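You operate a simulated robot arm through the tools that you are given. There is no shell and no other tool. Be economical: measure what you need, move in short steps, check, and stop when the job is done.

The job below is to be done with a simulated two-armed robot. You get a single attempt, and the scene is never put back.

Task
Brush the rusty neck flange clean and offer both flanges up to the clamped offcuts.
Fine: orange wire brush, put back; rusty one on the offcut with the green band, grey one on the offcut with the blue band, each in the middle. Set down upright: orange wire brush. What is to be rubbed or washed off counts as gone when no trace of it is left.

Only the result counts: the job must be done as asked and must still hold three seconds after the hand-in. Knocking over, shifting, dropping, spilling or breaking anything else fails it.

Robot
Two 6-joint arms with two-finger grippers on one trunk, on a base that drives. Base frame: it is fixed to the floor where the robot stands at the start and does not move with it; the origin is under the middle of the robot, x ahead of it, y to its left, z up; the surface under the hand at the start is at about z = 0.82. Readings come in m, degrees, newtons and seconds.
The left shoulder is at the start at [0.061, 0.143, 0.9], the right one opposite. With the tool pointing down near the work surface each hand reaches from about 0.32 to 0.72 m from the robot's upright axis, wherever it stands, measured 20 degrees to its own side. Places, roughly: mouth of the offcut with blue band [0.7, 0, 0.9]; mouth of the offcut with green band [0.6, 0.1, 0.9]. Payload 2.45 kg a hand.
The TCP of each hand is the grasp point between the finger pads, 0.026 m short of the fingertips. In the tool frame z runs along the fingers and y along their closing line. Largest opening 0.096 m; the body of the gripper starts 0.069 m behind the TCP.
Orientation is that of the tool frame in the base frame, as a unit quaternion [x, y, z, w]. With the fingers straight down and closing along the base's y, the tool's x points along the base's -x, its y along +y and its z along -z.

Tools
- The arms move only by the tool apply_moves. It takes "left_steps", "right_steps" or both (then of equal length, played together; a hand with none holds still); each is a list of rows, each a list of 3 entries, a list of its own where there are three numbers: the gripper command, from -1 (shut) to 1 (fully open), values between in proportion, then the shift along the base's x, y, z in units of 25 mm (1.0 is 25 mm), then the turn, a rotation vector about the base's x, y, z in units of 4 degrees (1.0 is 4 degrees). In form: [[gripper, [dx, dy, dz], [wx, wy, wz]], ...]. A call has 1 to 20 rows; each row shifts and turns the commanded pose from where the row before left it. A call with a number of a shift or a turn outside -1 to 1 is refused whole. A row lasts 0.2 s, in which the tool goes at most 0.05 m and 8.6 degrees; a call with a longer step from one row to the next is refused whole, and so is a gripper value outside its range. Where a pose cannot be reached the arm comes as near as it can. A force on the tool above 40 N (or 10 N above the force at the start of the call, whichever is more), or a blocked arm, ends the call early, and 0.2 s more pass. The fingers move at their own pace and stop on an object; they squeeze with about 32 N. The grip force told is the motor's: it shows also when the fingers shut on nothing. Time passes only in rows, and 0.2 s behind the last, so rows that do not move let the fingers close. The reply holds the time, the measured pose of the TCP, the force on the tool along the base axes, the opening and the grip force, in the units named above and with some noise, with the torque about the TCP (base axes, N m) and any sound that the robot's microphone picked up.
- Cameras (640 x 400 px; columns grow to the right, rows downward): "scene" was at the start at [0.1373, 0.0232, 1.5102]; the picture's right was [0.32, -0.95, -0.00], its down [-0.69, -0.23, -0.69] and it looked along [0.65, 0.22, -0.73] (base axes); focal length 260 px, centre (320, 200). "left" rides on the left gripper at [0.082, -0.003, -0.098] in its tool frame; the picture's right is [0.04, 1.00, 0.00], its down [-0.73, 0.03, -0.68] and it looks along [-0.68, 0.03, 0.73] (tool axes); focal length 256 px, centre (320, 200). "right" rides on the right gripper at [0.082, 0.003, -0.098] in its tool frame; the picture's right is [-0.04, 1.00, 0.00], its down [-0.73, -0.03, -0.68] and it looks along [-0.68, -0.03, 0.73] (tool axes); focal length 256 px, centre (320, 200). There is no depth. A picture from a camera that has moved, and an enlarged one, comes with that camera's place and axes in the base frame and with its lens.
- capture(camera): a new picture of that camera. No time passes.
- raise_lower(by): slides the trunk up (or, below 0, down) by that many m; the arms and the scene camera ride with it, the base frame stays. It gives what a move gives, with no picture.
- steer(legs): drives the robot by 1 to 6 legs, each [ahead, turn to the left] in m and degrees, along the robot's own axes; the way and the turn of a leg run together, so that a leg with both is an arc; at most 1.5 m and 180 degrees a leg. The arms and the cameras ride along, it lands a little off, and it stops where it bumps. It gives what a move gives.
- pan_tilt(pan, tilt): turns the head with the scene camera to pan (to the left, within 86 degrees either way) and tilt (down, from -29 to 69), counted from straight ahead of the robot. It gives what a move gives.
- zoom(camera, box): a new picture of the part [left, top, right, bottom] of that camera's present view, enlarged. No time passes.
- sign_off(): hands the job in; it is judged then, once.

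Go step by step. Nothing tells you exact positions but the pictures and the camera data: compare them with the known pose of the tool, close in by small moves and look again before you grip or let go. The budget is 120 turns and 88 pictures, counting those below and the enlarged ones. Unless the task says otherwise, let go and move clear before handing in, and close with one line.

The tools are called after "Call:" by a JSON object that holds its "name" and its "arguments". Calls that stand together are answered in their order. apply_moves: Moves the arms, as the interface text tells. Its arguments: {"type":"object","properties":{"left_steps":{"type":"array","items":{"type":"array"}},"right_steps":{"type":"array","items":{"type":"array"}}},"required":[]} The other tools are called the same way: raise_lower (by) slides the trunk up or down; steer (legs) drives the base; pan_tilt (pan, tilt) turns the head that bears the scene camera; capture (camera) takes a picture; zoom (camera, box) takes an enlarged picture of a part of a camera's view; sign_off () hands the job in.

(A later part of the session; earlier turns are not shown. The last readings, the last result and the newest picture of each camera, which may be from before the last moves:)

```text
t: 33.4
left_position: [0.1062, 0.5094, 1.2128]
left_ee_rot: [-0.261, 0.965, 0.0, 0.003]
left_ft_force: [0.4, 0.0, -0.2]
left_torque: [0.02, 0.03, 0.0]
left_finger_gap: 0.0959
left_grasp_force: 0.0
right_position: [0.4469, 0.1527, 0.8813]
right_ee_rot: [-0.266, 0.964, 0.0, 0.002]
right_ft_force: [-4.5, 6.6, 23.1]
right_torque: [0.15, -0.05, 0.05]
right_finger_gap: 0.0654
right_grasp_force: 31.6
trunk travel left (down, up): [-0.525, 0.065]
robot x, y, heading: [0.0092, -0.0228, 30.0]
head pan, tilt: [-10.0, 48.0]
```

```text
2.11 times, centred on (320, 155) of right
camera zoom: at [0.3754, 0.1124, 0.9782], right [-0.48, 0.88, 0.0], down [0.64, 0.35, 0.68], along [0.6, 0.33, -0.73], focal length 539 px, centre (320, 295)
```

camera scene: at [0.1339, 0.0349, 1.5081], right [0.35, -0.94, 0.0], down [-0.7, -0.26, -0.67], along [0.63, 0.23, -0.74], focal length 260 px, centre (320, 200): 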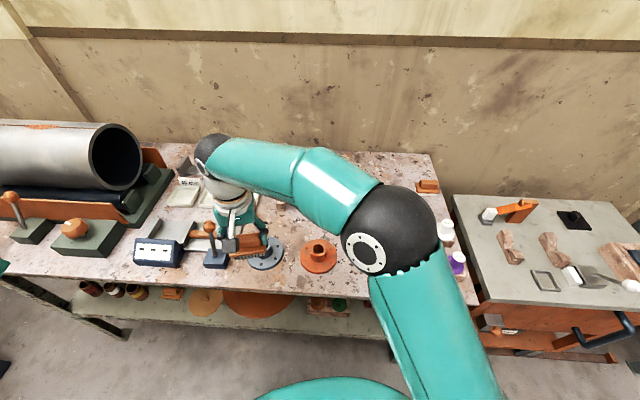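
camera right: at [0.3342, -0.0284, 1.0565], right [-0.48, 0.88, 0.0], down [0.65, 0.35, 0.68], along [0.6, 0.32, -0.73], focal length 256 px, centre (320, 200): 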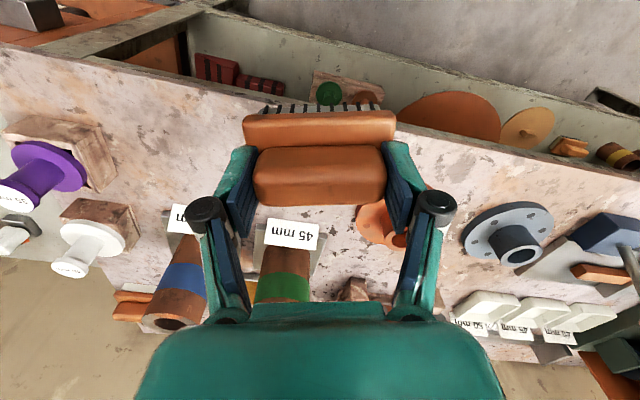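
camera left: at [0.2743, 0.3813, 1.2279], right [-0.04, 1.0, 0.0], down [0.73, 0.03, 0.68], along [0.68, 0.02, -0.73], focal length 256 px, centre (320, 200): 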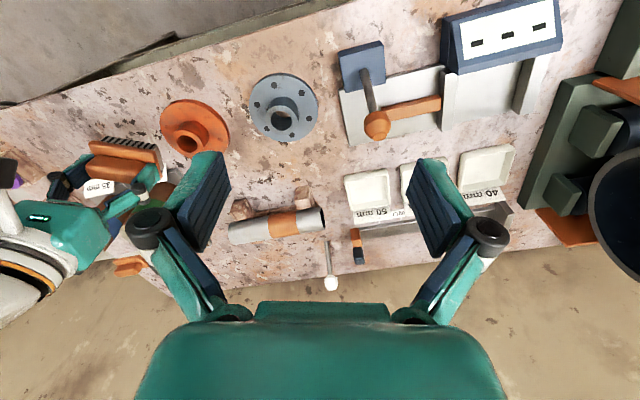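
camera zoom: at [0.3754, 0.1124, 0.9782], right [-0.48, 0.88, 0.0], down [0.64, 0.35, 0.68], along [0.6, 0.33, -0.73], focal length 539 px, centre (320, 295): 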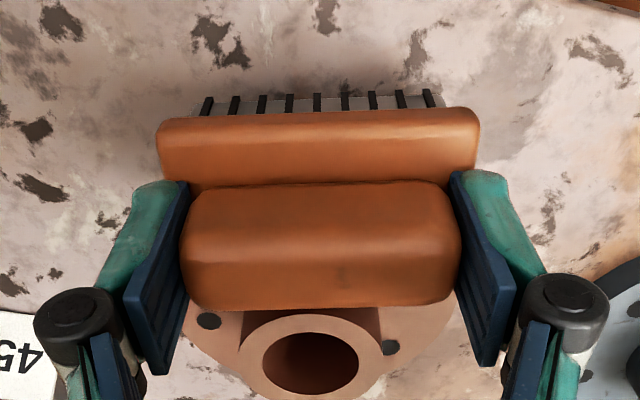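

There's no visible change from that round, so I'll look at the whole flange to see where the rust remains.

Call:
{"name": "apply_moves", "arguments": {"right_steps": [[-1, [0, 0, 1], [0, 0, 0]], [-1, [0, 0, 1], [0, 0, 0]], [-1, [-0.3, -1, 1], [0, 0, 0]], [-1, [-0.3, -1, 0.2], [0, 0, 0]], [-1, [-0.3, -1, 0], [0, 0, 0]], [-1, [-0.3, -1, 0], [0, 0, 0]], [-1, [-0.3, -1, 0], [0, 0, 0]], [-1, [-0.3, -1, 0], [0, 0, 0]]]}}

Call:
{"name": "zoom", "arguments": {"camera": "scene", "box": [270, 215, 370, 290]}}

```text
t: 35.2
left_position: [0.1076, 0.5102, 1.2121]
left_ee_rot: [-0.261, 0.965, 0.0, 0.001]
left_ft_force: [-0.5, -1.7, 0.8]
left_torque: [-0.02, -0.02, -0.04]
left_finger_gap: 0.096
left_grasp_force: 0.0
right_position: [0.404, 0.0013, 0.9605]
right_ee_rot: [-0.265, 0.964, 0.0, 0.001]
right_ft_force: [1.0, -0.3, -0.4]
right_torque: [0.03, -0.02, -0.03]
right_finger_gap: 0.0651
right_grasp_force: 31.7
trunk travel left (down, up): [-0.525, 0.065]
robot x, y, heading: [0.0095, -0.0208, 30.4]
head pan, tilt: [-10.0, 48.0]
```

```text
5.33 times, centred on (320, 252) of scene
camera zoom: at [0.1337, 0.0333, 1.5082], right [0.35, -0.94, 0.0], down [-0.7, -0.26, -0.67], along [0.63, 0.23, -0.74], focal length 1386 px, centre (320, -80)
```

zoom: 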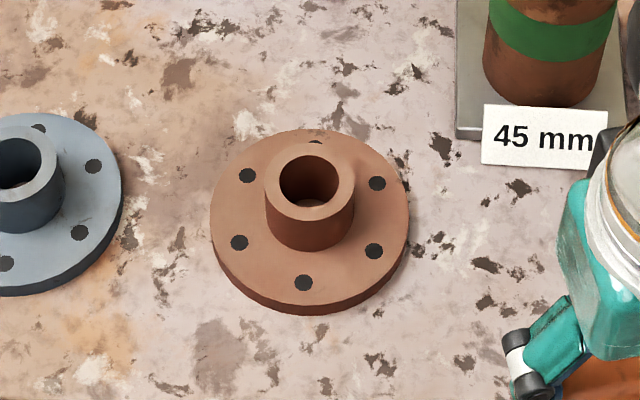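

Call:
{"name": "zoom", "arguments": {"camera": "scene", "box": [300, 234, 340, 278]}}

```text
9.09 times, centred on (320, 256) of scene
camera zoom: at [0.1337, 0.0333, 1.5082], right [0.35, -0.94, 0.0], down [-0.7, -0.26, -0.67], along [0.63, 0.23, -0.74], focal length 2363 px, centre (320, -309)
```

zoom: 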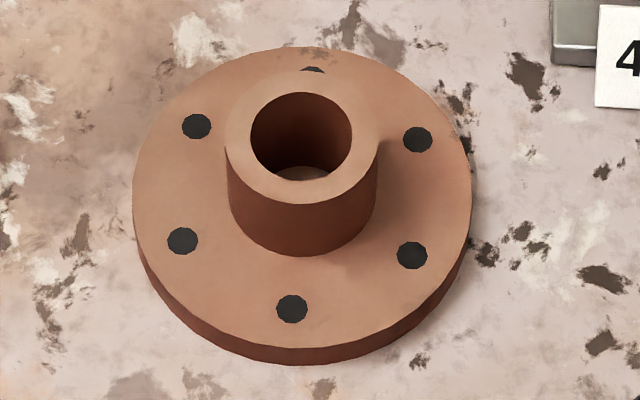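

Nearly all of it is clean, but I think I see faint mottling at the back of the plate. I'll brush the far side too.

Call:
{"name": "apply_moves", "arguments": {"right_steps": [[-1, [0.66, 0.99, 0], [0, 0, 0]], [-1, [0.66, 0.99, 0], [0, 0, 0]], [-1, [0.66, 0.99, 0], [0, 0, 0]], [-1, [0.66, 0.99, 0], [0, 0, 0]], [-1, [0.66, 0.99, 0], [0, 0, 0]], [-1, [0.66, 0.99, 0], [0, 0, 0]], [-1, [0.66, 0.99, 0], [0, 0, 0]], [-1, [0.66, 0.99, 0], [0, 0, 0]], [-1, [0, 0, -0.9], [0, 0, 0]], [-1, [0, 0, -0.9], [0, 0, 0]], [-1, [0, 0, 0], [0, 0, 0]]]}}

Call:
{"name": "capture", "arguments": {"camera": "right"}}

Call:
{"name": "zoom", "arguments": {"camera": "scene", "box": [250, 190, 370, 290]}}

```text
t: 37.6
left_position: [0.1075, 0.5098, 1.2118]
left_ee_rot: [-0.262, 0.965, 0.0, 0.001]
left_ft_force: [-0.5, 0.3, 0.1]
left_torque: [0.01, -0.01, -0.01]
left_finger_gap: 0.096
left_grasp_force: 0.0
right_position: [0.5361, 0.2021, 0.9136]
right_ee_rot: [-0.265, 0.964, -0.001, -0.001]
right_ft_force: [1.0, 0.8, -0.6]
right_torque: [-0.01, 0.04, 0.01]
right_finger_gap: 0.0653
right_grasp_force: 32.0
trunk travel left (down, up): [-0.525, 0.065]
robot x, y, heading: [0.0057, -0.0217, 30.2]
head pan, tilt: [-10.0, 48.0]
```

```text
51 pictures are left
camera right: at [0.4654, 0.1629, 1.0118], right [-0.48, 0.88, 0.0], down [0.65, 0.35, 0.68], along [0.6, 0.32, -0.73], focal length 256 px, centre (320, 200)
```

right: 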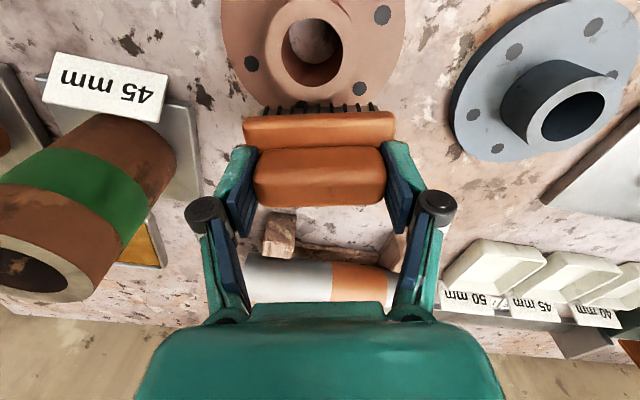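

```text
4.00 times, centred on (310, 240) of scene
camera zoom: at [0.1341, 0.034, 1.5081], right [0.34, -0.94, 0.0], down [-0.7, -0.26, -0.67], along [0.63, 0.23, -0.74], focal length 1040 px, centre (360, 40)
```

zoom: 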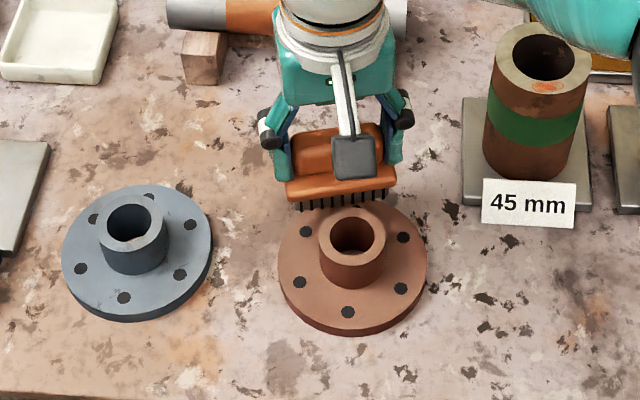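

The brush is well placed over the back of the plate. I'll lower it and stroke.

Call:
{"name": "apply_moves", "arguments": {"right_steps": [[-1, [0, 0, -0.6], [0, 0, 0]], [-1, [0, 0, -0.5], [0, 0, 0]], [-1, [0, 0, -0.1], [0, 0, 0]], [-1, [0, 0, -0.08], [0, 0, 0]], [-1, [-0.41, 0.69, 0], [0, 0, 0]], [-1, [0.41, -0.69, 0], [0, 0, 0]], [-1, [0.41, -0.69, 0], [0, 0, 0]], [-1, [-0.41, 0.69, 0], [0, 0, 0]], [-1, [-0.41, 0.69, 0], [0, 0, 0]], [-1, [0.41, -0.69, 0], [0, 0, 0]], [-1, [0.41, -0.69, 0], [0, 0, 0]], [-1, [-0.41, 0.69, 0], [0, 0, 0]], [-1, [-0.41, 0.69, 0], [0, 0, 0]], [-1, [0.41, -0.69, 0], [0, 0, 0]], [-1, [0.41, -0.69, 0], [0, 0, 0]], [-1, [-0.41, 0.69, 0], [0, 0, 0]]]}}

Call:
{"name": "zoom", "arguments": {"camera": "scene", "box": [300, 234, 340, 278]}}

```text
t: 38.2
left_position: [0.1103, 0.5111, 1.2119]
left_ee_rot: [-0.261, 0.965, 0.0, 0.0]
left_ft_force: [0.6, 0.4, -0.7]
left_torque: [-0.05, 0.04, 0.0]
left_finger_gap: 0.0961
left_grasp_force: 0.1
right_position: [0.5392, 0.2044, 0.8941]
right_ee_rot: [-0.266, 0.964, 0.002, 0.005]
right_ft_force: [0.0, -0.4, -2.7]
right_torque: [-0.02, -0.02, -0.02]
right_finger_gap: 0.0655
right_grasp_force: 32.3
trunk travel left (down, up): [-0.525, 0.065]
robot x, y, heading: [0.0062, -0.0224, 30.3]
head pan, tilt: [-10.0, 48.0]
stopped in row 3 (right hand): the force on the tool passed its limit at 43 N (the readings are from after the stop); the commanded pose is now the measured one
```

```text
9.09 times, centred on (320, 256) of scene
camera zoom: at [0.1357, 0.0349, 1.5077], right [0.34, -0.94, 0.0], down [-0.7, -0.26, -0.67], along [0.63, 0.23, -0.74], focal length 2363 px, centre (320, -309)
```

zoom: 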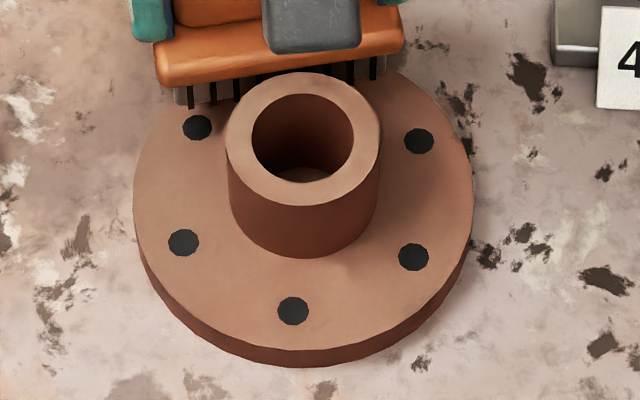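

The brush block must have caught the neck; the flange has not moved. I'll go 8 mm further out and try again.

Call:
{"name": "apply_moves", "arguments": {"right_steps": [[-1, [0, 0, 0.5], [0, 0, 0]], [-1, [0.26, 0.14, 0], [0, 0, 0]], [-1, [0, 0, -0.5], [0, 0, 0]], [-1, [0, 0, -0.2], [0, 0, 0]], [-1, [0, 0, -0.1], [0, 0, 0]], [-1, [0, 0, -0.08], [0, 0, 0]], [-1, [0, 0, -0.06], [0, 0, 0]], [-1, [0, 0, 0], [0, 0, 0]]]}}

Call:
{"name": "capture", "arguments": {"camera": "right"}}

```text
t: 40.0
left_position: [0.1095, 0.5106, 1.2128]
left_ee_rot: [-0.262, 0.965, 0.0, -0.001]
left_ft_force: [0.2, -0.6, -0.5]
left_torque: [0.0, -0.03, -0.01]
left_finger_gap: 0.0959
left_grasp_force: 0.0
right_position: [0.5454, 0.2061, 0.8837]
right_ee_rot: [-0.265, 0.964, 0.001, 0.006]
right_ft_force: [-0.6, 0.4, -0.1]
right_torque: [0.0, -0.02, 0.0]
right_finger_gap: 0.065
right_grasp_force: 31.6
trunk travel left (down, up): [-0.525, 0.065]
robot x, y, heading: [0.0062, -0.0205, 30.4]
head pan, tilt: [-10.0, 48.0]
```

```text
48 pictures are left
camera right: at [0.4734, 0.1661, 0.9804], right [-0.48, 0.88, 0.0], down [0.64, 0.35, 0.69], along [0.6, 0.33, -0.73], focal length 256 px, centre (320, 200)
```

right: 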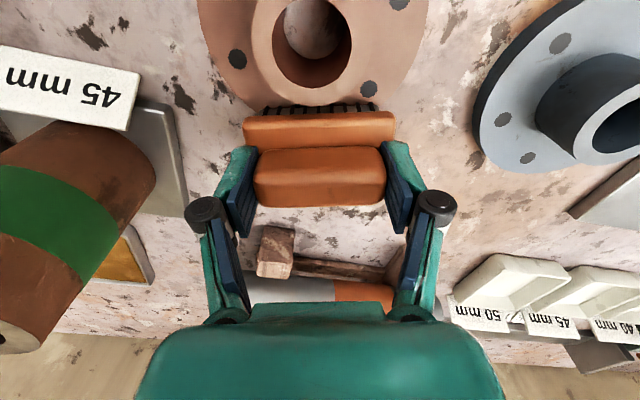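

It's clear of the neck now. I'll lower the last 2 mm and stroke the back side.

Call:
{"name": "apply_moves", "arguments": {"right_steps": [[-1, [0, 0, -0.06], [0, 0, 0]], [-1, [0, 0, -0.03], [0, 0, 0]], [-1, [-0.41, 0.69, 0], [0, 0, 0]], [-1, [0.41, -0.69, 0], [0, 0, 0]], [-1, [0.41, -0.69, 0], [0, 0, 0]], [-1, [-0.41, 0.69, 0], [0, 0, 0]], [-1, [-0.41, 0.69, 0], [0, 0, 0]], [-1, [0.41, -0.69, 0], [0, 0, 0]], [-1, [0.41, -0.69, 0], [0, 0, 0]], [-1, [-0.41, 0.69, 0], [0, 0, 0]], [-1, [-0.41, 0.69, 0], [0, 0, 0]], [-1, [0.41, -0.69, 0], [0, 0, 0]], [-1, [0.41, -0.69, 0], [0, 0, 0]], [-1, [-0.41, 0.69, 0], [0, 0, 0]]]}}

Call:
{"name": "zoom", "arguments": {"camera": "scene", "box": [300, 234, 340, 278]}}

```text
t: 43.0
left_position: [0.1084, 0.511, 1.2114]
left_ee_rot: [-0.261, 0.965, 0.0, 0.001]
left_ft_force: [-0.2, -0.4, -1.0]
left_torque: [0.0, -0.02, 0.02]
left_finger_gap: 0.096
left_grasp_force: 0.1
right_position: [0.5455, 0.2061, 0.8826]
right_ee_rot: [-0.265, 0.964, 0.001, 0.005]
right_ft_force: [-0.4, 1.7, 0.9]
right_torque: [0.0, 0.02, -0.02]
right_finger_gap: 0.0652
right_grasp_force: 31.7
trunk travel left (down, up): [-0.525, 0.065]
robot x, y, heading: [0.0065, -0.0234, 30.4]
head pan, tilt: [-10.0, 48.0]
```

```text
9.09 times, centred on (320, 256) of scene
camera zoom: at [0.1338, 0.0349, 1.5081], right [0.35, -0.94, 0.0], down [-0.7, -0.26, -0.67], along [0.63, 0.23, -0.74], focal length 2363 px, centre (320, -309)
```

zoom: 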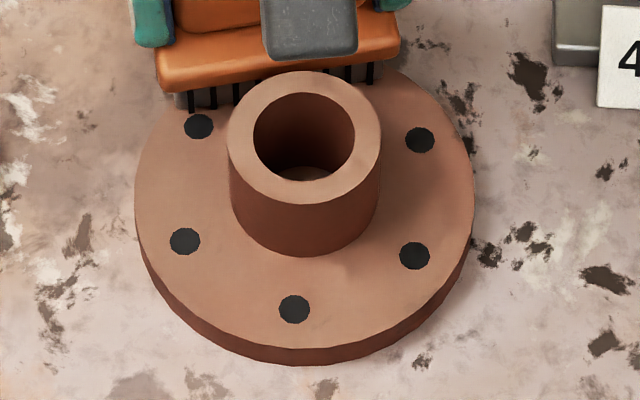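

Contact was light, so I'll press about 1.5 mm more and run one more set before looking at the result.

Call:
{"name": "apply_moves", "arguments": {"right_steps": [[-1, [0, 0, -0.06], [0, 0, 0]], [-1, [-0.41, 0.69, 0], [0, 0, 0]], [-1, [0.41, -0.69, 0], [0, 0, 0]], [-1, [0.41, -0.69, 0], [0, 0, 0]], [-1, [-0.41, 0.69, 0], [0, 0, 0]], [-1, [-0.41, 0.69, 0], [0, 0, 0]], [-1, [0.41, -0.69, 0], [0, 0, 0]], [-1, [0.41, -0.69, 0], [0, 0, 0]], [-1, [-0.41, 0.69, 0], [0, 0, 0]], [-1, [-0.41, 0.69, 0], [0, 0, 0]], [-1, [0.41, -0.69, 0], [0, 0, 0]], [-1, [0.41, -0.69, 0], [0, 0, 0]], [-1, [-0.41, 0.69, 0], [0, 0, 0]]]}}

Call:
{"name": "apply_moves", "arguments": {"right_steps": [[-1, [0, 0, 1], [0, 0, 0]], [-1, [0, 0, 1], [0, 0, 0]], [-1, [0, 0, 1], [0, 0, 0]], [-1, [0, 0, 1], [0, 0, 0]], [-1, [-0.4, -1, 0], [0, 0, 0]], [-1, [-0.4, -1, 0], [0, 0, 0]], [-1, [-0.4, -1, 0], [0, 0, 0]], [-1, [-0.4, -1, 0], [0, 0, 0]], [-1, [-0.4, -1, 0], [0, 0, 0]], [-1, [-0.4, -1, 0], [0, 0, 0]], [-1, [-0.4, -1, 0], [0, 0, 0]], [-1, [-0.4, -1, 0], [0, 0, 0]]]}}

Call:
{"name": "zoom", "arguments": {"camera": "scene", "box": [300, 234, 340, 278]}}

Call:
{"name": "capture", "arguments": {"camera": "scene"}}

```text
t: 45.8
left_position: [0.1074, 0.5111, 1.2131]
left_ee_rot: [-0.261, 0.965, 0.0, 0.002]
left_ft_force: [0.0, 0.6, -0.7]
left_torque: [-0.01, 0.01, -0.01]
left_finger_gap: 0.0959
left_grasp_force: 0.0
right_position: [0.5452, 0.2029, 0.8822]
right_ee_rot: [-0.264, 0.965, 0.001, 0.007]
right_ft_force: [2.6, -4.2, 16.5]
right_torque: [-0.12, 0.3, 0.1]
right_finger_gap: 0.0651
right_grasp_force: 31.2
trunk travel left (down, up): [-0.525, 0.065]
robot x, y, heading: [0.0072, -0.0197, 30.2]
head pan, tilt: [-10.0, 48.0]
```

```text
t: 48.4
left_position: [0.1086, 0.5103, 1.2121]
left_ee_rot: [-0.261, 0.965, 0.0, 0.001]
left_ft_force: [-0.4, -0.5, 0.0]
left_torque: [-0.04, 0.02, 0.0]
left_finger_gap: 0.096
left_grasp_force: 0.1
right_position: [0.466, 0.0061, 0.9797]
right_ee_rot: [-0.264, 0.965, 0.001, 0.006]
right_ft_force: [0.3, -1.0, -0.1]
right_torque: [0.03, 0.02, -0.01]
right_finger_gap: 0.065
right_grasp_force: 32.3
trunk travel left (down, up): [-0.525, 0.065]
robot x, y, heading: [0.0068, -0.0234, 30.0]
head pan, tilt: [-10.0, 48.0]
```

```text
9.09 times, centred on (320, 256) of scene
camera zoom: at [0.1337, 0.0335, 1.5082], right [0.35, -0.94, 0.0], down [-0.7, -0.26, -0.67], along [0.63, 0.23, -0.74], focal length 2363 px, centre (320, -309)
```

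zoom: 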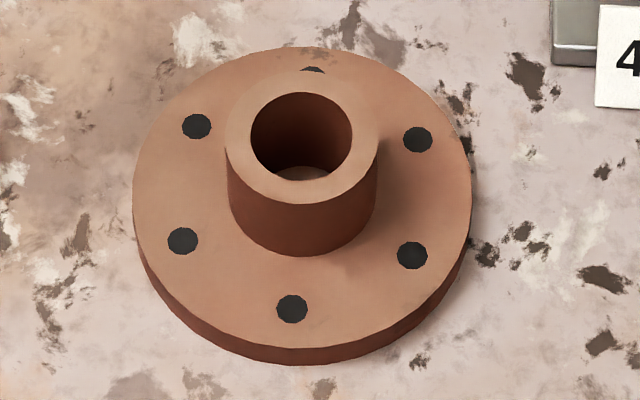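

```text
45 pictures are left
camera scene: at [0.1337, 0.0335, 1.5082], right [0.35, -0.94, 0.0], down [-0.7, -0.26, -0.67], along [0.63, 0.23, -0.74], focal length 260 px, centre (320, 200)
```

scene: 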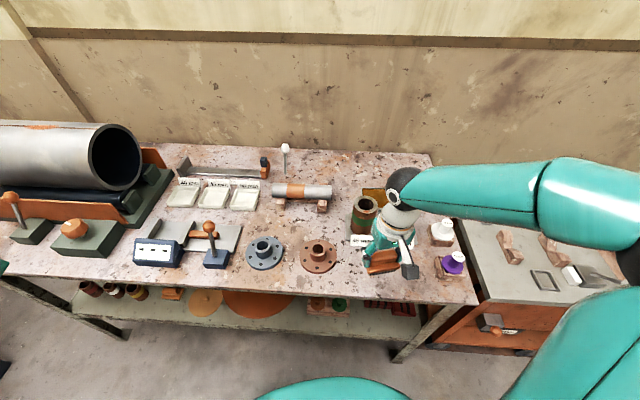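

Nothing changed on the last pass, so the flange is clean. Now I'll put the brush back at its home spot and yaw.

Call:
{"name": "apply_moves", "arguments": {"right_steps": [[-1, [0.56, -0.215, -0.5], [-0.08, 0.16, -0.625]], [-1, [0.56, -0.215, -0.5], [0, 0, -0.625]], [-1, [0.56, -0.215, -0.5], [0, 0, -0.625]], [-1, [0.56, -0.215, -0.5], [0, 0, -0.625]], [-1, [0, 0, -0.9], [0, 0, 0]], [-1, [0, 0, -0.8], [0, 0, 0]], [-1, [0, 0, -0.3], [0, 0, 0]], [-1, [0, 0, 0], [0, 0, 0]]]}}

Call:
{"name": "capture", "arguments": {"camera": "right"}}

```text
t: 50.2
left_position: [0.1089, 0.5114, 1.2122]
left_ee_rot: [-0.261, 0.965, 0.0, 0.001]
left_ft_force: [-0.3, 0.3, 0.4]
left_torque: [0.02, 0.0, 0.0]
left_finger_gap: 0.0961
left_grasp_force: 0.0
right_position: [0.5206, -0.0169, 0.8795]
right_ee_rot: [-0.18, 0.984, 0.0, 0.0]
right_ft_force: [-0.1, 0.2, -0.3]
right_torque: [0.0, 0.02, 0.01]
right_finger_gap: 0.065
right_grasp_force: 32.3
trunk travel left (down, up): [-0.525, 0.065]
robot x, y, heading: [0.0075, -0.0217, 30.0]
head pan, tilt: [-10.0, 48.0]
```

```text
44 pictures are left
camera right: at [0.4448, -0.0431, 0.9775], right [-0.32, 0.95, 0.0], down [0.7, 0.23, 0.68], along [0.64, 0.22, -0.73], focal length 256 px, centre (320, 200)
```

right: 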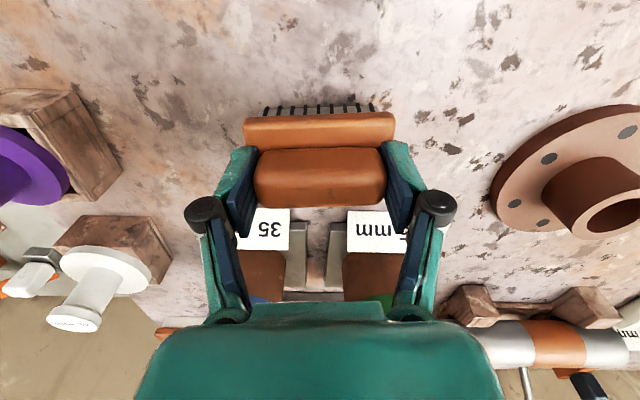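

It's back above its spot. I'll lower to contact and let go.

Call:
{"name": "apply_moves", "arguments": {"right_steps": [[-1, [0.06, 0.05, -0.2], [0, 0, 0]], [-1, [0, 0, -0.08], [0, 0, 0]], [-1, [0, 0, -0.05], [0, 0, 0]], [-1, [0, 0, 0], [0, 0, 0]]]}}

```text
t: 51.2
left_position: [0.1092, 0.5101, 1.2132]
left_ee_rot: [-0.262, 0.965, 0.0, 0.0]
left_ft_force: [1.0, 0.8, 0.0]
left_torque: [-0.01, -0.03, 0.01]
left_finger_gap: 0.096
left_grasp_force: 0.0
right_position: [0.523, -0.014, 0.8707]
right_ee_rot: [-0.18, 0.984, -0.001, 0.0]
right_ft_force: [0.6, 0.0, -0.9]
right_torque: [0.03, 0.03, 0.0]
right_finger_gap: 0.0652
right_grasp_force: 31.8
trunk travel left (down, up): [-0.525, 0.065]
robot x, y, heading: [0.006, -0.0177, 30.2]
head pan, tilt: [-10.0, 48.0]
```

Call:
{"name": "apply_moves", "arguments": {"right_steps": [[-1, [0, 0, -0.05], [0, 0, 0]], [-1, [0, 0, 0], [0, 0, 0]], [0.4, [0, 0, 0], [0, 0, 0]], [0.7, [0, 0, 0], [0, 0, 0]], [1, [0, 0, 0], [0, 0, 0]], [1, [0, 0, 0], [0, 0, 0]], [1, [0, 0, 0.8], [0, 0, 0]], [1, [0, 0, 1], [0, 0, 0]], [1, [0, 0, 1], [0, 0, 0]], [1, [0, 0, 1], [0, 0, 0]]]}}

Call:
{"name": "capture", "arguments": {"camera": "right"}}

```text
t: 53.4
left_position: [0.1079, 0.5106, 1.2125]
left_ee_rot: [-0.261, 0.965, 0.001, 0.001]
left_ft_force: [-0.2, -0.3, 0.9]
left_torque: [-0.01, -0.01, -0.05]
left_finger_gap: 0.0962
left_grasp_force: 0.1
right_position: [0.5206, -0.0142, 0.965]
right_ee_rot: [-0.18, 0.984, 0.0, 0.0]
right_ft_force: [0.0, 0.2, -0.9]
right_torque: [-0.02, -0.01, -0.02]
right_finger_gap: 0.096
right_grasp_force: 0.0
trunk travel left (down, up): [-0.525, 0.065]
robot x, y, heading: [0.0065, -0.0206, 30.2]
head pan, tilt: [-10.0, 48.0]
```

```text
43 pictures are left
camera right: at [0.445, -0.0413, 1.0628], right [-0.32, 0.95, 0.0], down [0.7, 0.23, 0.68], along [0.64, 0.22, -0.73], focal length 256 px, centre (320, 200)
```

right: 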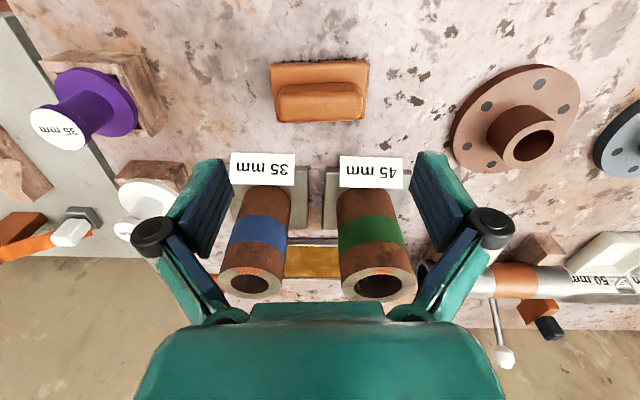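

The brush is back upright in its place. Next I'll put the empty right hand above the green offcut to measure its mouth precisely.

Call:
{"name": "apply_moves", "arguments": {"right_steps": [[1, [0, 0, 1], [0, 0, 0]], [1, [0, 0, 1], [0, 0, 0]], [1, [0.8, 0.8, 0.8], [0, 0, 0]], [1, [0.8, 0.8, 0.8], [0, 0, 0]], [1, [0.8, 0.8, 0], [0, 0, 0]], [1, [0.8, 0.8, 0], [0, 0, 0]], [1, [0.8, 0.8, 0], [0, 0, 0]], [1, [0, 0, 0], [0, 0, 0]]]}}

Call:
{"name": "capture", "arguments": {"camera": "right"}}

Call:
{"name": "zoom", "arguments": {"camera": "scene", "box": [320, 170, 480, 280]}}

```text
t: 55.2
left_position: [0.1086, 0.5105, 1.2126]
left_ee_rot: [-0.262, 0.965, 0.001, 0.001]
left_ft_force: [-0.5, 1.4, -0.2]
left_torque: [0.05, -0.02, -0.01]
left_finger_gap: 0.096
left_grasp_force: 0.0
right_position: [0.6209, 0.0847, 1.0566]
right_ee_rot: [-0.18, 0.984, 0.0, 0.0]
right_ft_force: [-1.1, -0.1, 0.0]
right_torque: [0.04, -0.01, -0.01]
right_finger_gap: 0.096
right_grasp_force: 0.1
trunk travel left (down, up): [-0.525, 0.065]
robot x, y, heading: [0.0074, -0.0204, 30.2]
head pan, tilt: [-10.0, 48.0]
```

```text
42 pictures are left
camera right: at [0.5452, 0.0595, 1.1536], right [-0.32, 0.95, 0.0], down [0.7, 0.23, 0.68], along [0.64, 0.22, -0.73], focal length 256 px, centre (320, 200)
```

right: 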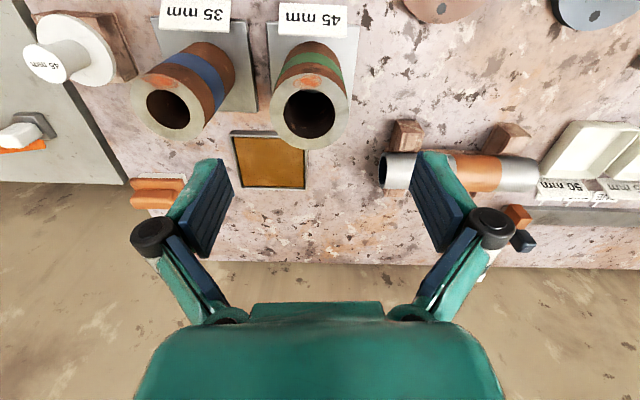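

```text
3.64 times, centred on (400, 225) of scene
camera zoom: at [0.1336, 0.0336, 1.5082], right [0.34, -0.94, 0.0], down [-0.7, -0.26, -0.67], along [0.63, 0.23, -0.74], focal length 945 px, centre (29, 109)
```

zoom: 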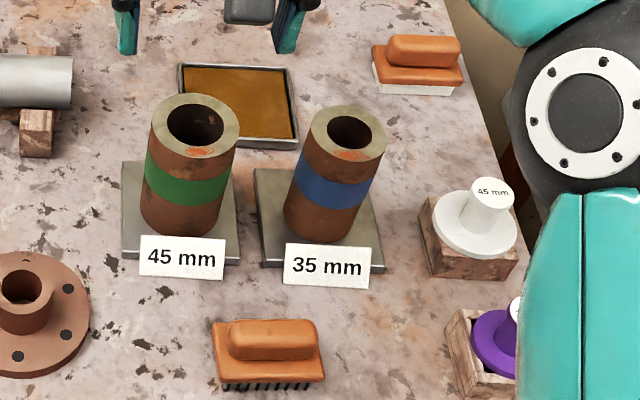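

The mouths measure about [0.642, 0.081, 0.939] for green and [0.677, -0.033, 0.94] for blue. Now I'll move over the cleaned flange to grip its neck.

Call:
{"name": "apply_moves", "arguments": {"right_steps": [[1, [-0.86, 0.595, -0.2], [0, 0, 0]], [1, [-0.86, 0.595, -0.2], [0, 0, 0]], [1, [-0.86, 0.595, -0.2], [0, 0, 0]], [1, [-0.86, 0.595, -0.2], [0, 0, 0]], [1, [-0.86, 0.595, -0.2], [0, 0, 0]], [1, [-0.86, 0.595, -0.2], [0, 0, 0]], [1, [0, 0, -0.9], [0, 0, 0]], [1, [0, 0, -0.9], [0, 0, 0]], [1, [0, 0, -0.9], [0, 0, 0]], [1, [0, 0, 0], [0, 0, 0]]]}}

Call:
{"name": "capture", "arguments": {"camera": "right"}}

```text
t: 57.4
left_position: [0.1093, 0.5102, 1.2123]
left_ee_rot: [-0.261, 0.965, 0.0, 0.001]
left_ft_force: [0.1, 0.6, 0.3]
left_torque: [-0.01, 0.02, -0.03]
left_finger_gap: 0.0959
left_grasp_force: 0.0
right_position: [0.4939, 0.1762, 0.9585]
right_ee_rot: [-0.179, 0.984, 0.001, 0.0]
right_ft_force: [0.3, -0.5, 0.5]
right_torque: [-0.01, -0.03, -0.03]
right_finger_gap: 0.096
right_grasp_force: 0.0
trunk travel left (down, up): [-0.525, 0.065]
robot x, y, heading: [0.0072, -0.0261, 30.3]
head pan, tilt: [-10.0, 48.0]
```

```text
40 pictures are left
camera right: at [0.4174, 0.1493, 1.0568], right [-0.32, 0.95, 0.0], down [0.7, 0.23, 0.68], along [0.64, 0.21, -0.73], focal length 256 px, centre (320, 200)
```

right: 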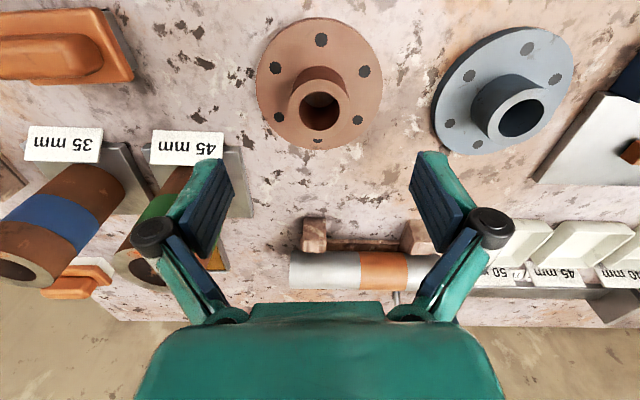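

The flange is centred near [0.491, 0.1725]. I'll correct by 3 mm and descend around the neck.

Call:
{"name": "apply_moves", "arguments": {"right_steps": [[1, [-0.11, -0.14, -0.8], [0, 0, 0]], [1, [0, 0, -0.8], [0, 0, 0]], [1, [0, 0, -0.8], [0, 0, 0]], [1, [0, 0, -0.6], [0, 0, 0]], [1, [0, 0, -0.4], [0, 0, 0]], [1, [0, 0, -0.24], [0, 0, 0]], [1, [0, 0, 0], [0, 0, 0]]]}}

Call:
{"name": "capture", "arguments": {"camera": "right"}}

```text
t: 59.0
left_position: [0.1084, 0.5112, 1.2122]
left_ee_rot: [-0.261, 0.965, 0.0, 0.001]
left_ft_force: [0.1, 1.0, 0.7]
left_torque: [0.03, -0.02, -0.01]
left_finger_gap: 0.0957
left_grasp_force: 0.2
right_position: [0.4913, 0.1711, 0.8667]
right_ee_rot: [-0.18, 0.984, 0.0, 0.0]
right_ft_force: [-0.3, 0.3, -0.8]
right_torque: [0.01, 0.01, 0.0]
right_finger_gap: 0.0961
right_grasp_force: 0.2
trunk travel left (down, up): [-0.525, 0.065]
robot x, y, heading: [0.0063, -0.0225, 30.3]
head pan, tilt: [-10.0, 48.0]
```

```text
39 pictures are left
camera right: at [0.4148, 0.1448, 0.9641], right [-0.32, 0.95, 0.0], down [0.7, 0.23, 0.68], along [0.64, 0.22, -0.73], focal length 256 px, centre (320, 200)
```

right: 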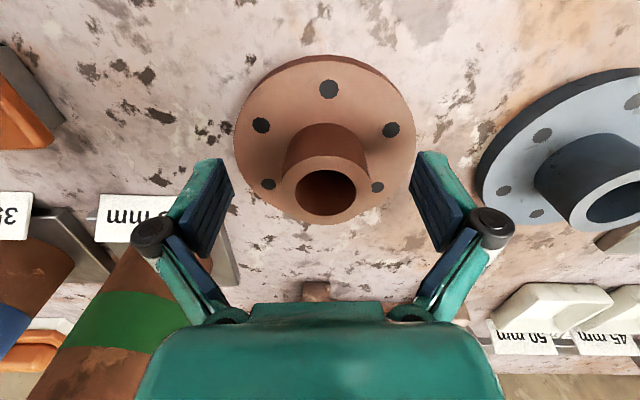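

The neck sits between the fingers, perhaps 3 mm nearer than the tool centre. I'll shift slightly and close.

Call:
{"name": "apply_moves", "arguments": {"right_steps": [[1, [-0.11, -0.04, -0.06], [0, 0, 0]], [-1, [0, 0, 0], [0, 0, 0]], [-1, [0, 0, 0], [0, 0, 0]], [-1, [0, 0, 0], [0, 0, 0]], [-1, [0, 0, 0], [0, 0, 0]], [-1, [0, 0, 0], [0, 0, 0]]]}}

Call:
{"name": "capture", "arguments": {"camera": "right"}}

```text
t: 60.4
left_position: [0.1083, 0.5123, 1.2115]
left_ee_rot: [-0.261, 0.965, 0.0, 0.001]
left_ft_force: [-1.0, -0.3, 0.6]
left_torque: [0.02, 0.03, -0.03]
left_finger_gap: 0.096
left_grasp_force: 0.1
right_position: [0.4885, 0.1703, 0.8654]
right_ee_rot: [-0.18, 0.984, 0.001, 0.001]
right_ft_force: [0.9, 0.7, 1.8]
right_torque: [-0.02, -0.08, -0.06]
right_finger_gap: 0.0469
right_grasp_force: 32.0
trunk travel left (down, up): [-0.525, 0.065]
robot x, y, heading: [0.0102, -0.0232, 30.0]
head pan, tilt: [-10.0, 48.0]
```

```text
38 pictures are left
camera right: at [0.4114, 0.144, 0.9636], right [-0.32, 0.95, 0.0], down [0.7, 0.23, 0.68], along [0.64, 0.22, -0.73], focal length 256 px, centre (320, 200)
```

right: 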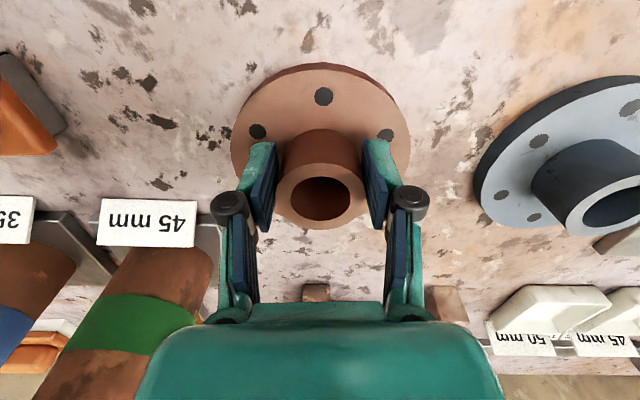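

The neck is gripped at 46.9 mm. I'll lift and carry it over the green offcut.

Call:
{"name": "apply_moves", "arguments": {"right_steps": [[-1, [0, 0, 0.5], [0, 0, 0]], [-1, [0, 0, 0.95], [0, 0, 0]], [-1, [0, 0, 0.95], [0, 0, 0]], [-1, [0, 0, 0.95], [0, 0, 0]], [-1, [0, 0, 0.95], [0, 0, 0]], [-1, [0, 0, 0.95], [0, 0, 0]], [-1, [0, 0, 0.95], [0, 0, 0]], [-1, [0.877, -0.51, 0], [0, 0, 0]], [-1, [0.877, -0.51, 0], [0, 0, 0]], [-1, [0.877, -0.51, 0], [0, 0, 0]], [-1, [0.877, -0.51, 0], [0, 0, 0]], [-1, [0.877, -0.51, 0], [0, 0, 0]], [-1, [0.877, -0.51, 0], [0, 0, 0]], [-1, [0.877, -0.51, 0], [0, 0, 0]], [-1, [0, 0, 0], [0, 0, 0]]]}}

Call:
{"name": "capture", "arguments": {"camera": "right"}}

Call:
{"name": "zoom", "arguments": {"camera": "scene", "box": [320, 150, 480, 260]}}

```text
t: 63.6
left_position: [0.1079, 0.5105, 1.2112]
left_ee_rot: [-0.262, 0.965, 0.0, 0.0]
left_ft_force: [-0.2, -0.5, -1.0]
left_torque: [0.02, -0.02, -0.01]
left_finger_gap: 0.0962
left_grasp_force: 0.0
right_position: [0.6433, 0.08, 1.0205]
right_ee_rot: [-0.181, 0.983, 0.001, -0.002]
right_ft_force: [-0.6, 0.2, -4.7]
right_torque: [-0.04, 0.03, 0.01]
right_finger_gap: 0.0468
right_grasp_force: 31.7
trunk travel left (down, up): [-0.525, 0.065]
robot x, y, heading: [0.0081, -0.0218, 30.5]
head pan, tilt: [-10.0, 48.0]
```

```text
37 pictures are left
camera right: at [0.5653, 0.0537, 1.1188], right [-0.32, 0.95, 0.0], down [0.7, 0.23, 0.68], along [0.64, 0.21, -0.74], focal length 256 px, centre (320, 200)
```

right: 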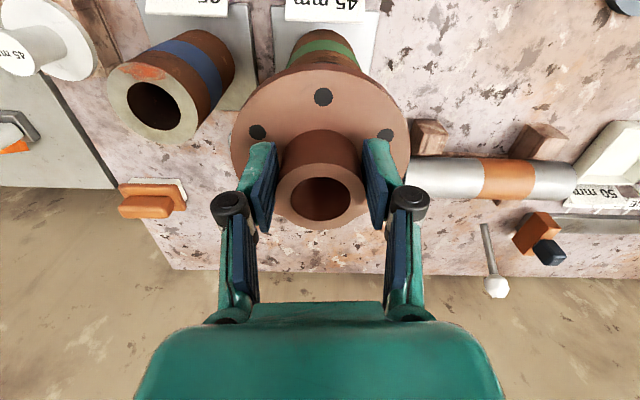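

```text
3.64 times, centred on (400, 205) of scene
camera zoom: at [0.1343, 0.0344, 1.5081], right [0.35, -0.94, 0.0], down [-0.7, -0.26, -0.67], along [0.63, 0.23, -0.74], focal length 945 px, centre (29, 182)
```

zoom: 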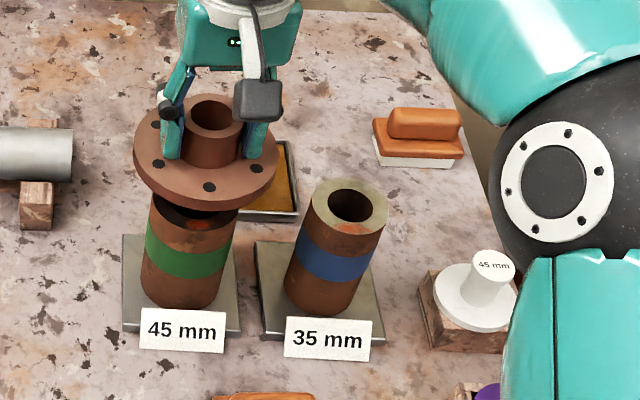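

The alignment in y looks exact. I'll lower to about 1 cm above the mouth and check again.

Call:
{"name": "apply_moves", "arguments": {"right_steps": [[-1, [0, 0, -0.5], [0, 0, 0]], [-1, [0, 0, -0.4], [0, 0, 0]], [-1, [0, 0, 0], [0, 0, 0]]]}}

Call:
{"name": "zoom", "arguments": {"camera": "scene", "box": [340, 165, 410, 235]}}

Call:
{"name": "zoom", "arguments": {"camera": "right", "box": [220, 20, 420, 240]}}

```text
t: 64.4
left_position: [0.1087, 0.5109, 1.2114]
left_ee_rot: [-0.261, 0.965, 0.0, 0.001]
left_ft_force: [0.8, -0.2, -0.1]
left_torque: [0.02, 0.02, 0.02]
left_finger_gap: 0.096
left_grasp_force: 0.0
right_position: [0.642, 0.0796, 0.9979]
right_ee_rot: [-0.179, 0.984, 0.0, -0.001]
right_ft_force: [0.0, 0.0, -4.0]
right_torque: [-0.01, 0.04, 0.0]
right_finger_gap: 0.0468
right_grasp_force: 31.5
trunk travel left (down, up): [-0.525, 0.065]
robot x, y, heading: [0.0079, -0.0204, 30.1]
head pan, tilt: [-10.0, 48.0]
```

```text
5.71 times, centred on (375, 200) of scene
camera zoom: at [0.1348, 0.0344, 1.508], right [0.34, -0.94, 0.0], down [-0.7, -0.26, -0.67], along [0.63, 0.23, -0.74], focal length 1485 px, centre (6, 200)
```

zoom: 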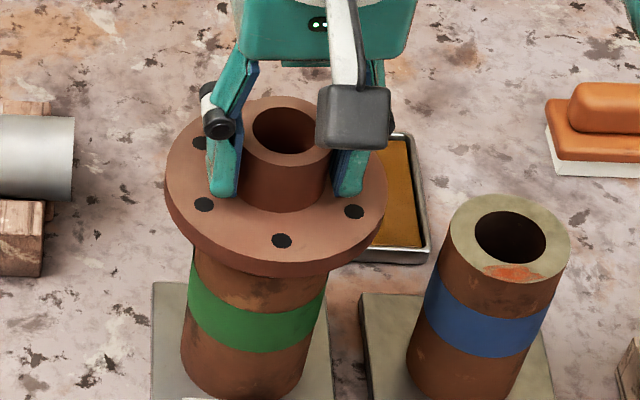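

```text
1.82 times, centred on (320, 130) of right
camera zoom: at [0.565, 0.0538, 1.0956], right [-0.32, 0.95, 0.0], down [0.7, 0.23, 0.68], along [0.64, 0.21, -0.73], focal length 465 px, centre (320, 327)
```

zoom: 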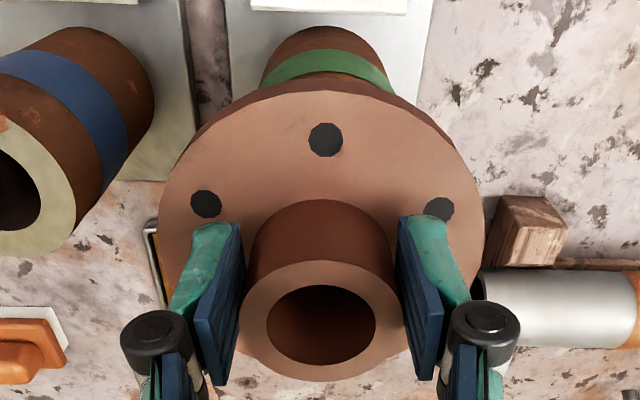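

Both views agree it's centred within a millimetre or two. I'll lower to contact gently.

Call:
{"name": "apply_moves", "arguments": {"right_steps": [[-1, [0, 0, -0.3], [0, 0, 0]], [-1, [0, 0, -0.1], [0, 0, 0]], [-1, [0, 0, -0.06], [0, 0, 0]], [-1, [0, 0, -0.06], [0, 0, 0]], [-1, [0, 0, 0], [0, 0, 0]]]}}

```text
t: 65.6
left_position: [0.1069, 0.5114, 1.2125]
left_ee_rot: [-0.262, 0.965, 0.0, 0.001]
left_ft_force: [-0.2, -0.7, 0.2]
left_torque: [-0.02, 0.02, -0.03]
left_finger_gap: 0.096
left_grasp_force: 0.1
right_position: [0.6408, 0.0808, 0.9875]
right_ee_rot: [-0.179, 0.984, 0.002, 0.003]
right_ft_force: [4.9, 1.8, 18.5]
right_torque: [0.02, 0.23, -0.16]
right_finger_gap: 0.047
right_grasp_force: 32.3
trunk travel left (down, up): [-0.525, 0.065]
robot x, y, heading: [0.0082, -0.023, 29.9]
head pan, tilt: [-10.0, 48.0]
```

Contact is made at TCP 0.9875. I'll ease off slightly, open, and look before withdrawing.

Call:
{"name": "apply_moves", "arguments": {"right_steps": [[-1, [0, 0, 0.06], [0, 0, 0]], [-1, [0, 0, 0], [0, 0, 0]], [-0.3, [0, 0, 0], [0, 0, 0]], [0, [0, 0, 0], [0, 0, 0]], [0.5, [0, 0, 0], [0, 0, 0]], [1, [0, 0, 0], [0, 0, 0]], [1, [0, 0, 0], [0, 0, 0]]]}}

Call:
{"name": "capture", "arguments": {"camera": "right"}}

Call:
{"name": "zoom", "arguments": {"camera": "scene", "box": [340, 165, 410, 235]}}

```text
t: 67.2
left_position: [0.1086, 0.511, 1.2121]
left_ee_rot: [-0.262, 0.965, 0.0, 0.001]
left_ft_force: [0.2, -0.1, -0.5]
left_torque: [0.02, 0.01, 0.02]
left_finger_gap: 0.0958
left_grasp_force: 0.0
right_position: [0.6417, 0.0807, 0.9864]
right_ee_rot: [-0.18, 0.984, 0.0, -0.002]
right_ft_force: [0.0, 0.0, -0.3]
right_torque: [-0.01, 0.0, 0.04]
right_finger_gap: 0.0959
right_grasp_force: 0.0
trunk travel left (down, up): [-0.525, 0.065]
robot x, y, heading: [0.0062, -0.0169, 29.9]
head pan, tilt: [-10.0, 48.0]
```

```text
33 pictures are left
camera right: at [0.5647, 0.0544, 1.0843], right [-0.32, 0.95, 0.0], down [0.7, 0.23, 0.68], along [0.64, 0.22, -0.73], focal length 256 px, centre (320, 200)
```

right: 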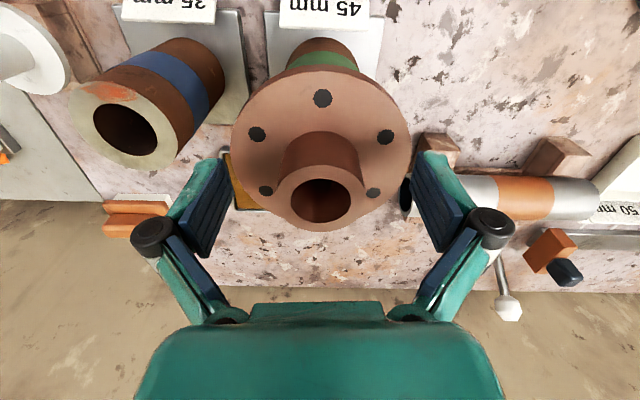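

```text
5.71 times, centred on (375, 200) of scene
camera zoom: at [0.1344, 0.0342, 1.5081], right [0.34, -0.94, 0.0], down [-0.7, -0.26, -0.67], along [0.63, 0.23, -0.74], focal length 1485 px, centre (6, 200)
```

zoom: 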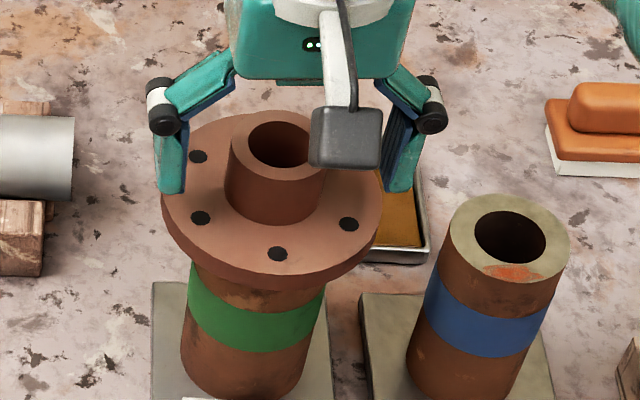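

The flange sits flat on the green offcut. To check front-to-back centring from the side, I'll withdraw the right hand upward and bring the left hand's camera round.

Call:
{"name": "apply_moves", "arguments": {"right_steps": [[1, [0, 0, 0.6], [0, 0, 0]], [1, [0, 0, 0.9], [0, 0, 0]], [1, [0, 0, 0.9], [0, 0, 0]], [1, [0, 0, 0.9], [0, 0, 0]], [1, [0, 0, 0.9], [0, 0, 0]], [1, [0, 0, 0.9], [0, 0, 0]], [1, [-0.7, -0.5, 0], [0, 0, 0]], [1, [-0.7, -0.5, 0], [0, 0, 0]], [1, [-0.7, -0.5, 0], [0, 0, 0]], [1, [-0.7, -0.5, 0], [0, 0, 0]], [1, [-0.7, -0.5, 0], [0, 0, 0]], [1, [-0.7, -0.5, 0], [0, 0, 0]], [1, [-0.7, -0.5, 0], [0, 0, 0]]]}}

Call:
{"name": "apply_moves", "arguments": {"left_steps": [[1, [0.785, -0.26, -0.12], [0, 0, -1]], [1, [0.785, -0.26, -0.12], [0, 0, -1]], [1, [0.785, -0.26, -0.12], [0, 0, -1]], [1, [0.785, -0.26, -0.12], [0, 0, -1]], [1, [0.785, -0.26, -0.12], [0, 0, -1]], [1, [0.785, -0.26, -0.12], [0, 0, -1]], [1, [0.785, -0.26, -0.12], [0, 0, -1]], [1, [0.785, -0.26, -0.12], [0, 0, -1]], [1, [0.785, -0.26, -0.12], [0, 0, -1]], [1, [0.785, -0.26, -0.12], [0, 0, -1]], [1, [0.785, -0.26, -0.12], [0, 0, -1]], [1, [0.785, -0.26, -0.12], [0, 0, -1]], [1, [0.785, -0.26, -0.12], [0, 0, -1]], [1, [0.785, -0.26, -0.12], [0, 0, -1]], [1, [0.785, -0.26, -0.12], [0, 0, -1]], [1, [0.785, -0.26, -0.12], [0, 0, -1]], [1, [0.785, -0.26, -0.12], [0, 0, -1]], [1, [0.785, -0.26, -0.12], [0, 0, -1]], [1, [0.785, -0.26, -0.12], [0, 0, -1]], [1, [0.785, -0.26, -0.12], [0, 0, -1]]]}}

Call:
{"name": "capture", "arguments": {"camera": "left"}}

Call:
{"name": "zoom", "arguments": {"camera": "scene", "box": [340, 165, 430, 245]}}

```text
t: 70.0
left_position: [0.1084, 0.5097, 1.212]
left_ee_rot: [-0.262, 0.965, 0.001, 0.001]
left_ft_force: [-0.3, -0.4, 0.1]
left_torque: [-0.04, -0.03, 0.01]
left_finger_gap: 0.0961
left_grasp_force: 0.1
right_position: [0.518, -0.0069, 1.1142]
right_ee_rot: [-0.18, 0.984, 0.0, 0.0]
right_ft_force: [-0.9, -0.5, 0.0]
right_torque: [0.01, -0.02, 0.02]
right_finger_gap: 0.096
right_grasp_force: 0.1
trunk travel left (down, up): [-0.525, 0.065]
robot x, y, heading: [0.0083, -0.017, 30.1]
head pan, tilt: [-10.0, 48.0]
```

```text
t: 74.2
left_position: [0.4683, 0.3714, 1.1377]
left_ee_rot: [0.421, 0.907, -0.001, 0.0]
left_ft_force: [0.4, -0.4, -0.2]
left_torque: [0.01, 0.01, 0.04]
left_finger_gap: 0.0959
left_grasp_force: 0.0
left hand out of reach, approached as far as the arm can: row 18, 19, 20
right_position: [0.5202, -0.0072, 1.1146]
right_ee_rot: [-0.18, 0.984, 0.001, -0.001]
right_ft_force: [0.4, 0.1, -1.3]
right_torque: [0.02, 0.01, 0.0]
right_finger_gap: 0.0959
right_grasp_force: 0.0
trunk travel left (down, up): [-0.525, 0.065]
robot x, y, heading: [0.0109, -0.0257, 30.0]
head pan, tilt: [-10.0, 48.0]
```

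```text
31 pictures are left
camera left: at [0.4102, 0.4308, 1.2361], right [0.74, 0.68, 0.0], down [0.5, -0.54, 0.68], along [0.46, -0.5, -0.73], focal length 256 px, centre (320, 200)
```

left: 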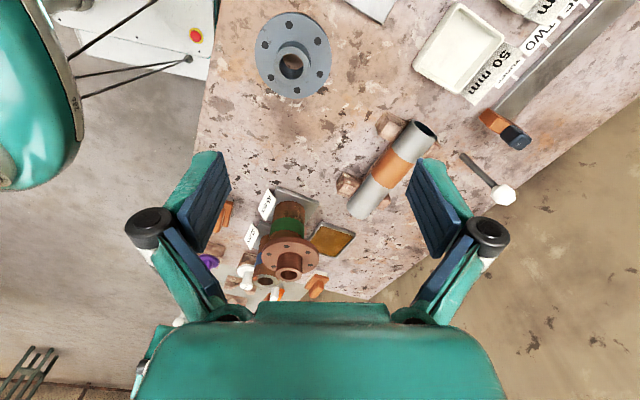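

```text
5.00 times, centred on (385, 205) of scene
camera zoom: at [0.1352, 0.0336, 1.508], right [0.34, -0.94, 0.0], down [-0.7, -0.26, -0.67], along [0.63, 0.23, -0.74], focal length 1300 px, centre (-5, 175)
```

zoom: 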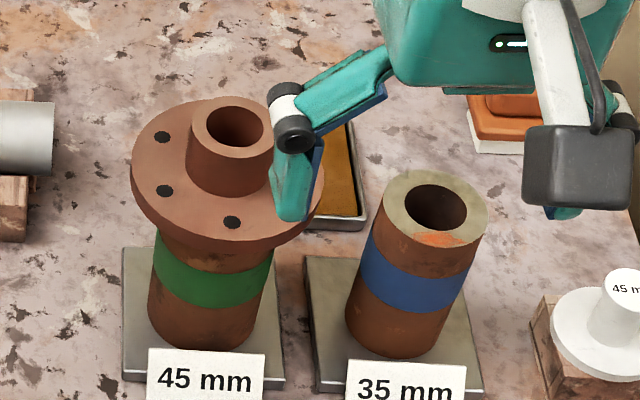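

Call:
{"name": "zoom", "arguments": {"camera": "left", "box": [235, 180, 345, 300]}}

```text
3.33 times, centred on (290, 240) of left
camera zoom: at [0.4102, 0.4308, 1.2361], right [0.74, 0.68, 0.0], down [0.5, -0.54, 0.68], along [0.46, -0.5, -0.73], focal length 853 px, centre (420, 67)
```

zoom: 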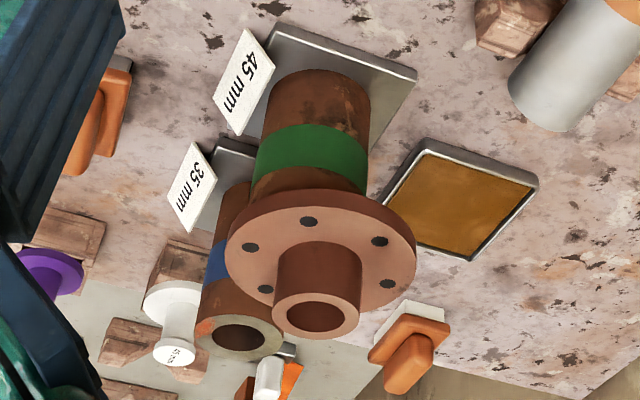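

The side view suggests the flange sits slightly off toward the back. I'll zoom further to measure it.

Call:
{"name": "zoom", "arguments": {"camera": "left", "box": [255, 190, 325, 285]}}

Call:
{"name": "zoom", "arguments": {"camera": "scene", "box": [355, 175, 415, 240]}}

```text
4.21 times, centred on (290, 238) of left
camera zoom: at [0.4102, 0.4308, 1.2361], right [0.74, 0.68, 0.0], down [0.5, -0.54, 0.68], along [0.46, -0.5, -0.73], focal length 1078 px, centre (446, 42)
```

zoom: 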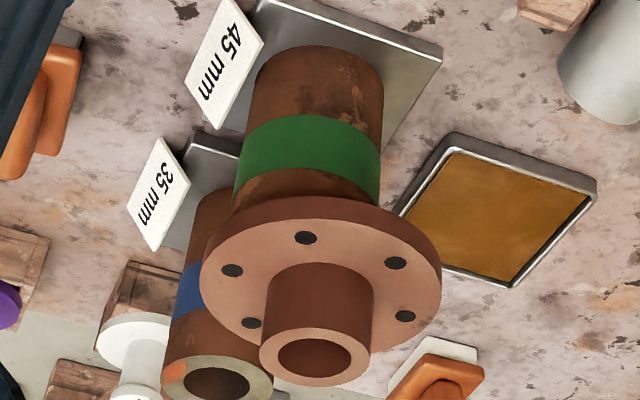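

```text
6.15 times, centred on (385, 208) of scene
camera zoom: at [0.1352, 0.0336, 1.508], right [0.34, -0.94, 0.0], down [-0.7, -0.26, -0.67], along [0.63, 0.23, -0.74], focal length 1599 px, centre (-80, 154)
```

zoom: 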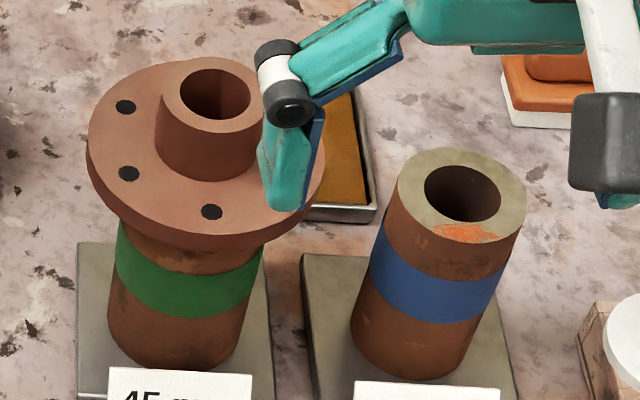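

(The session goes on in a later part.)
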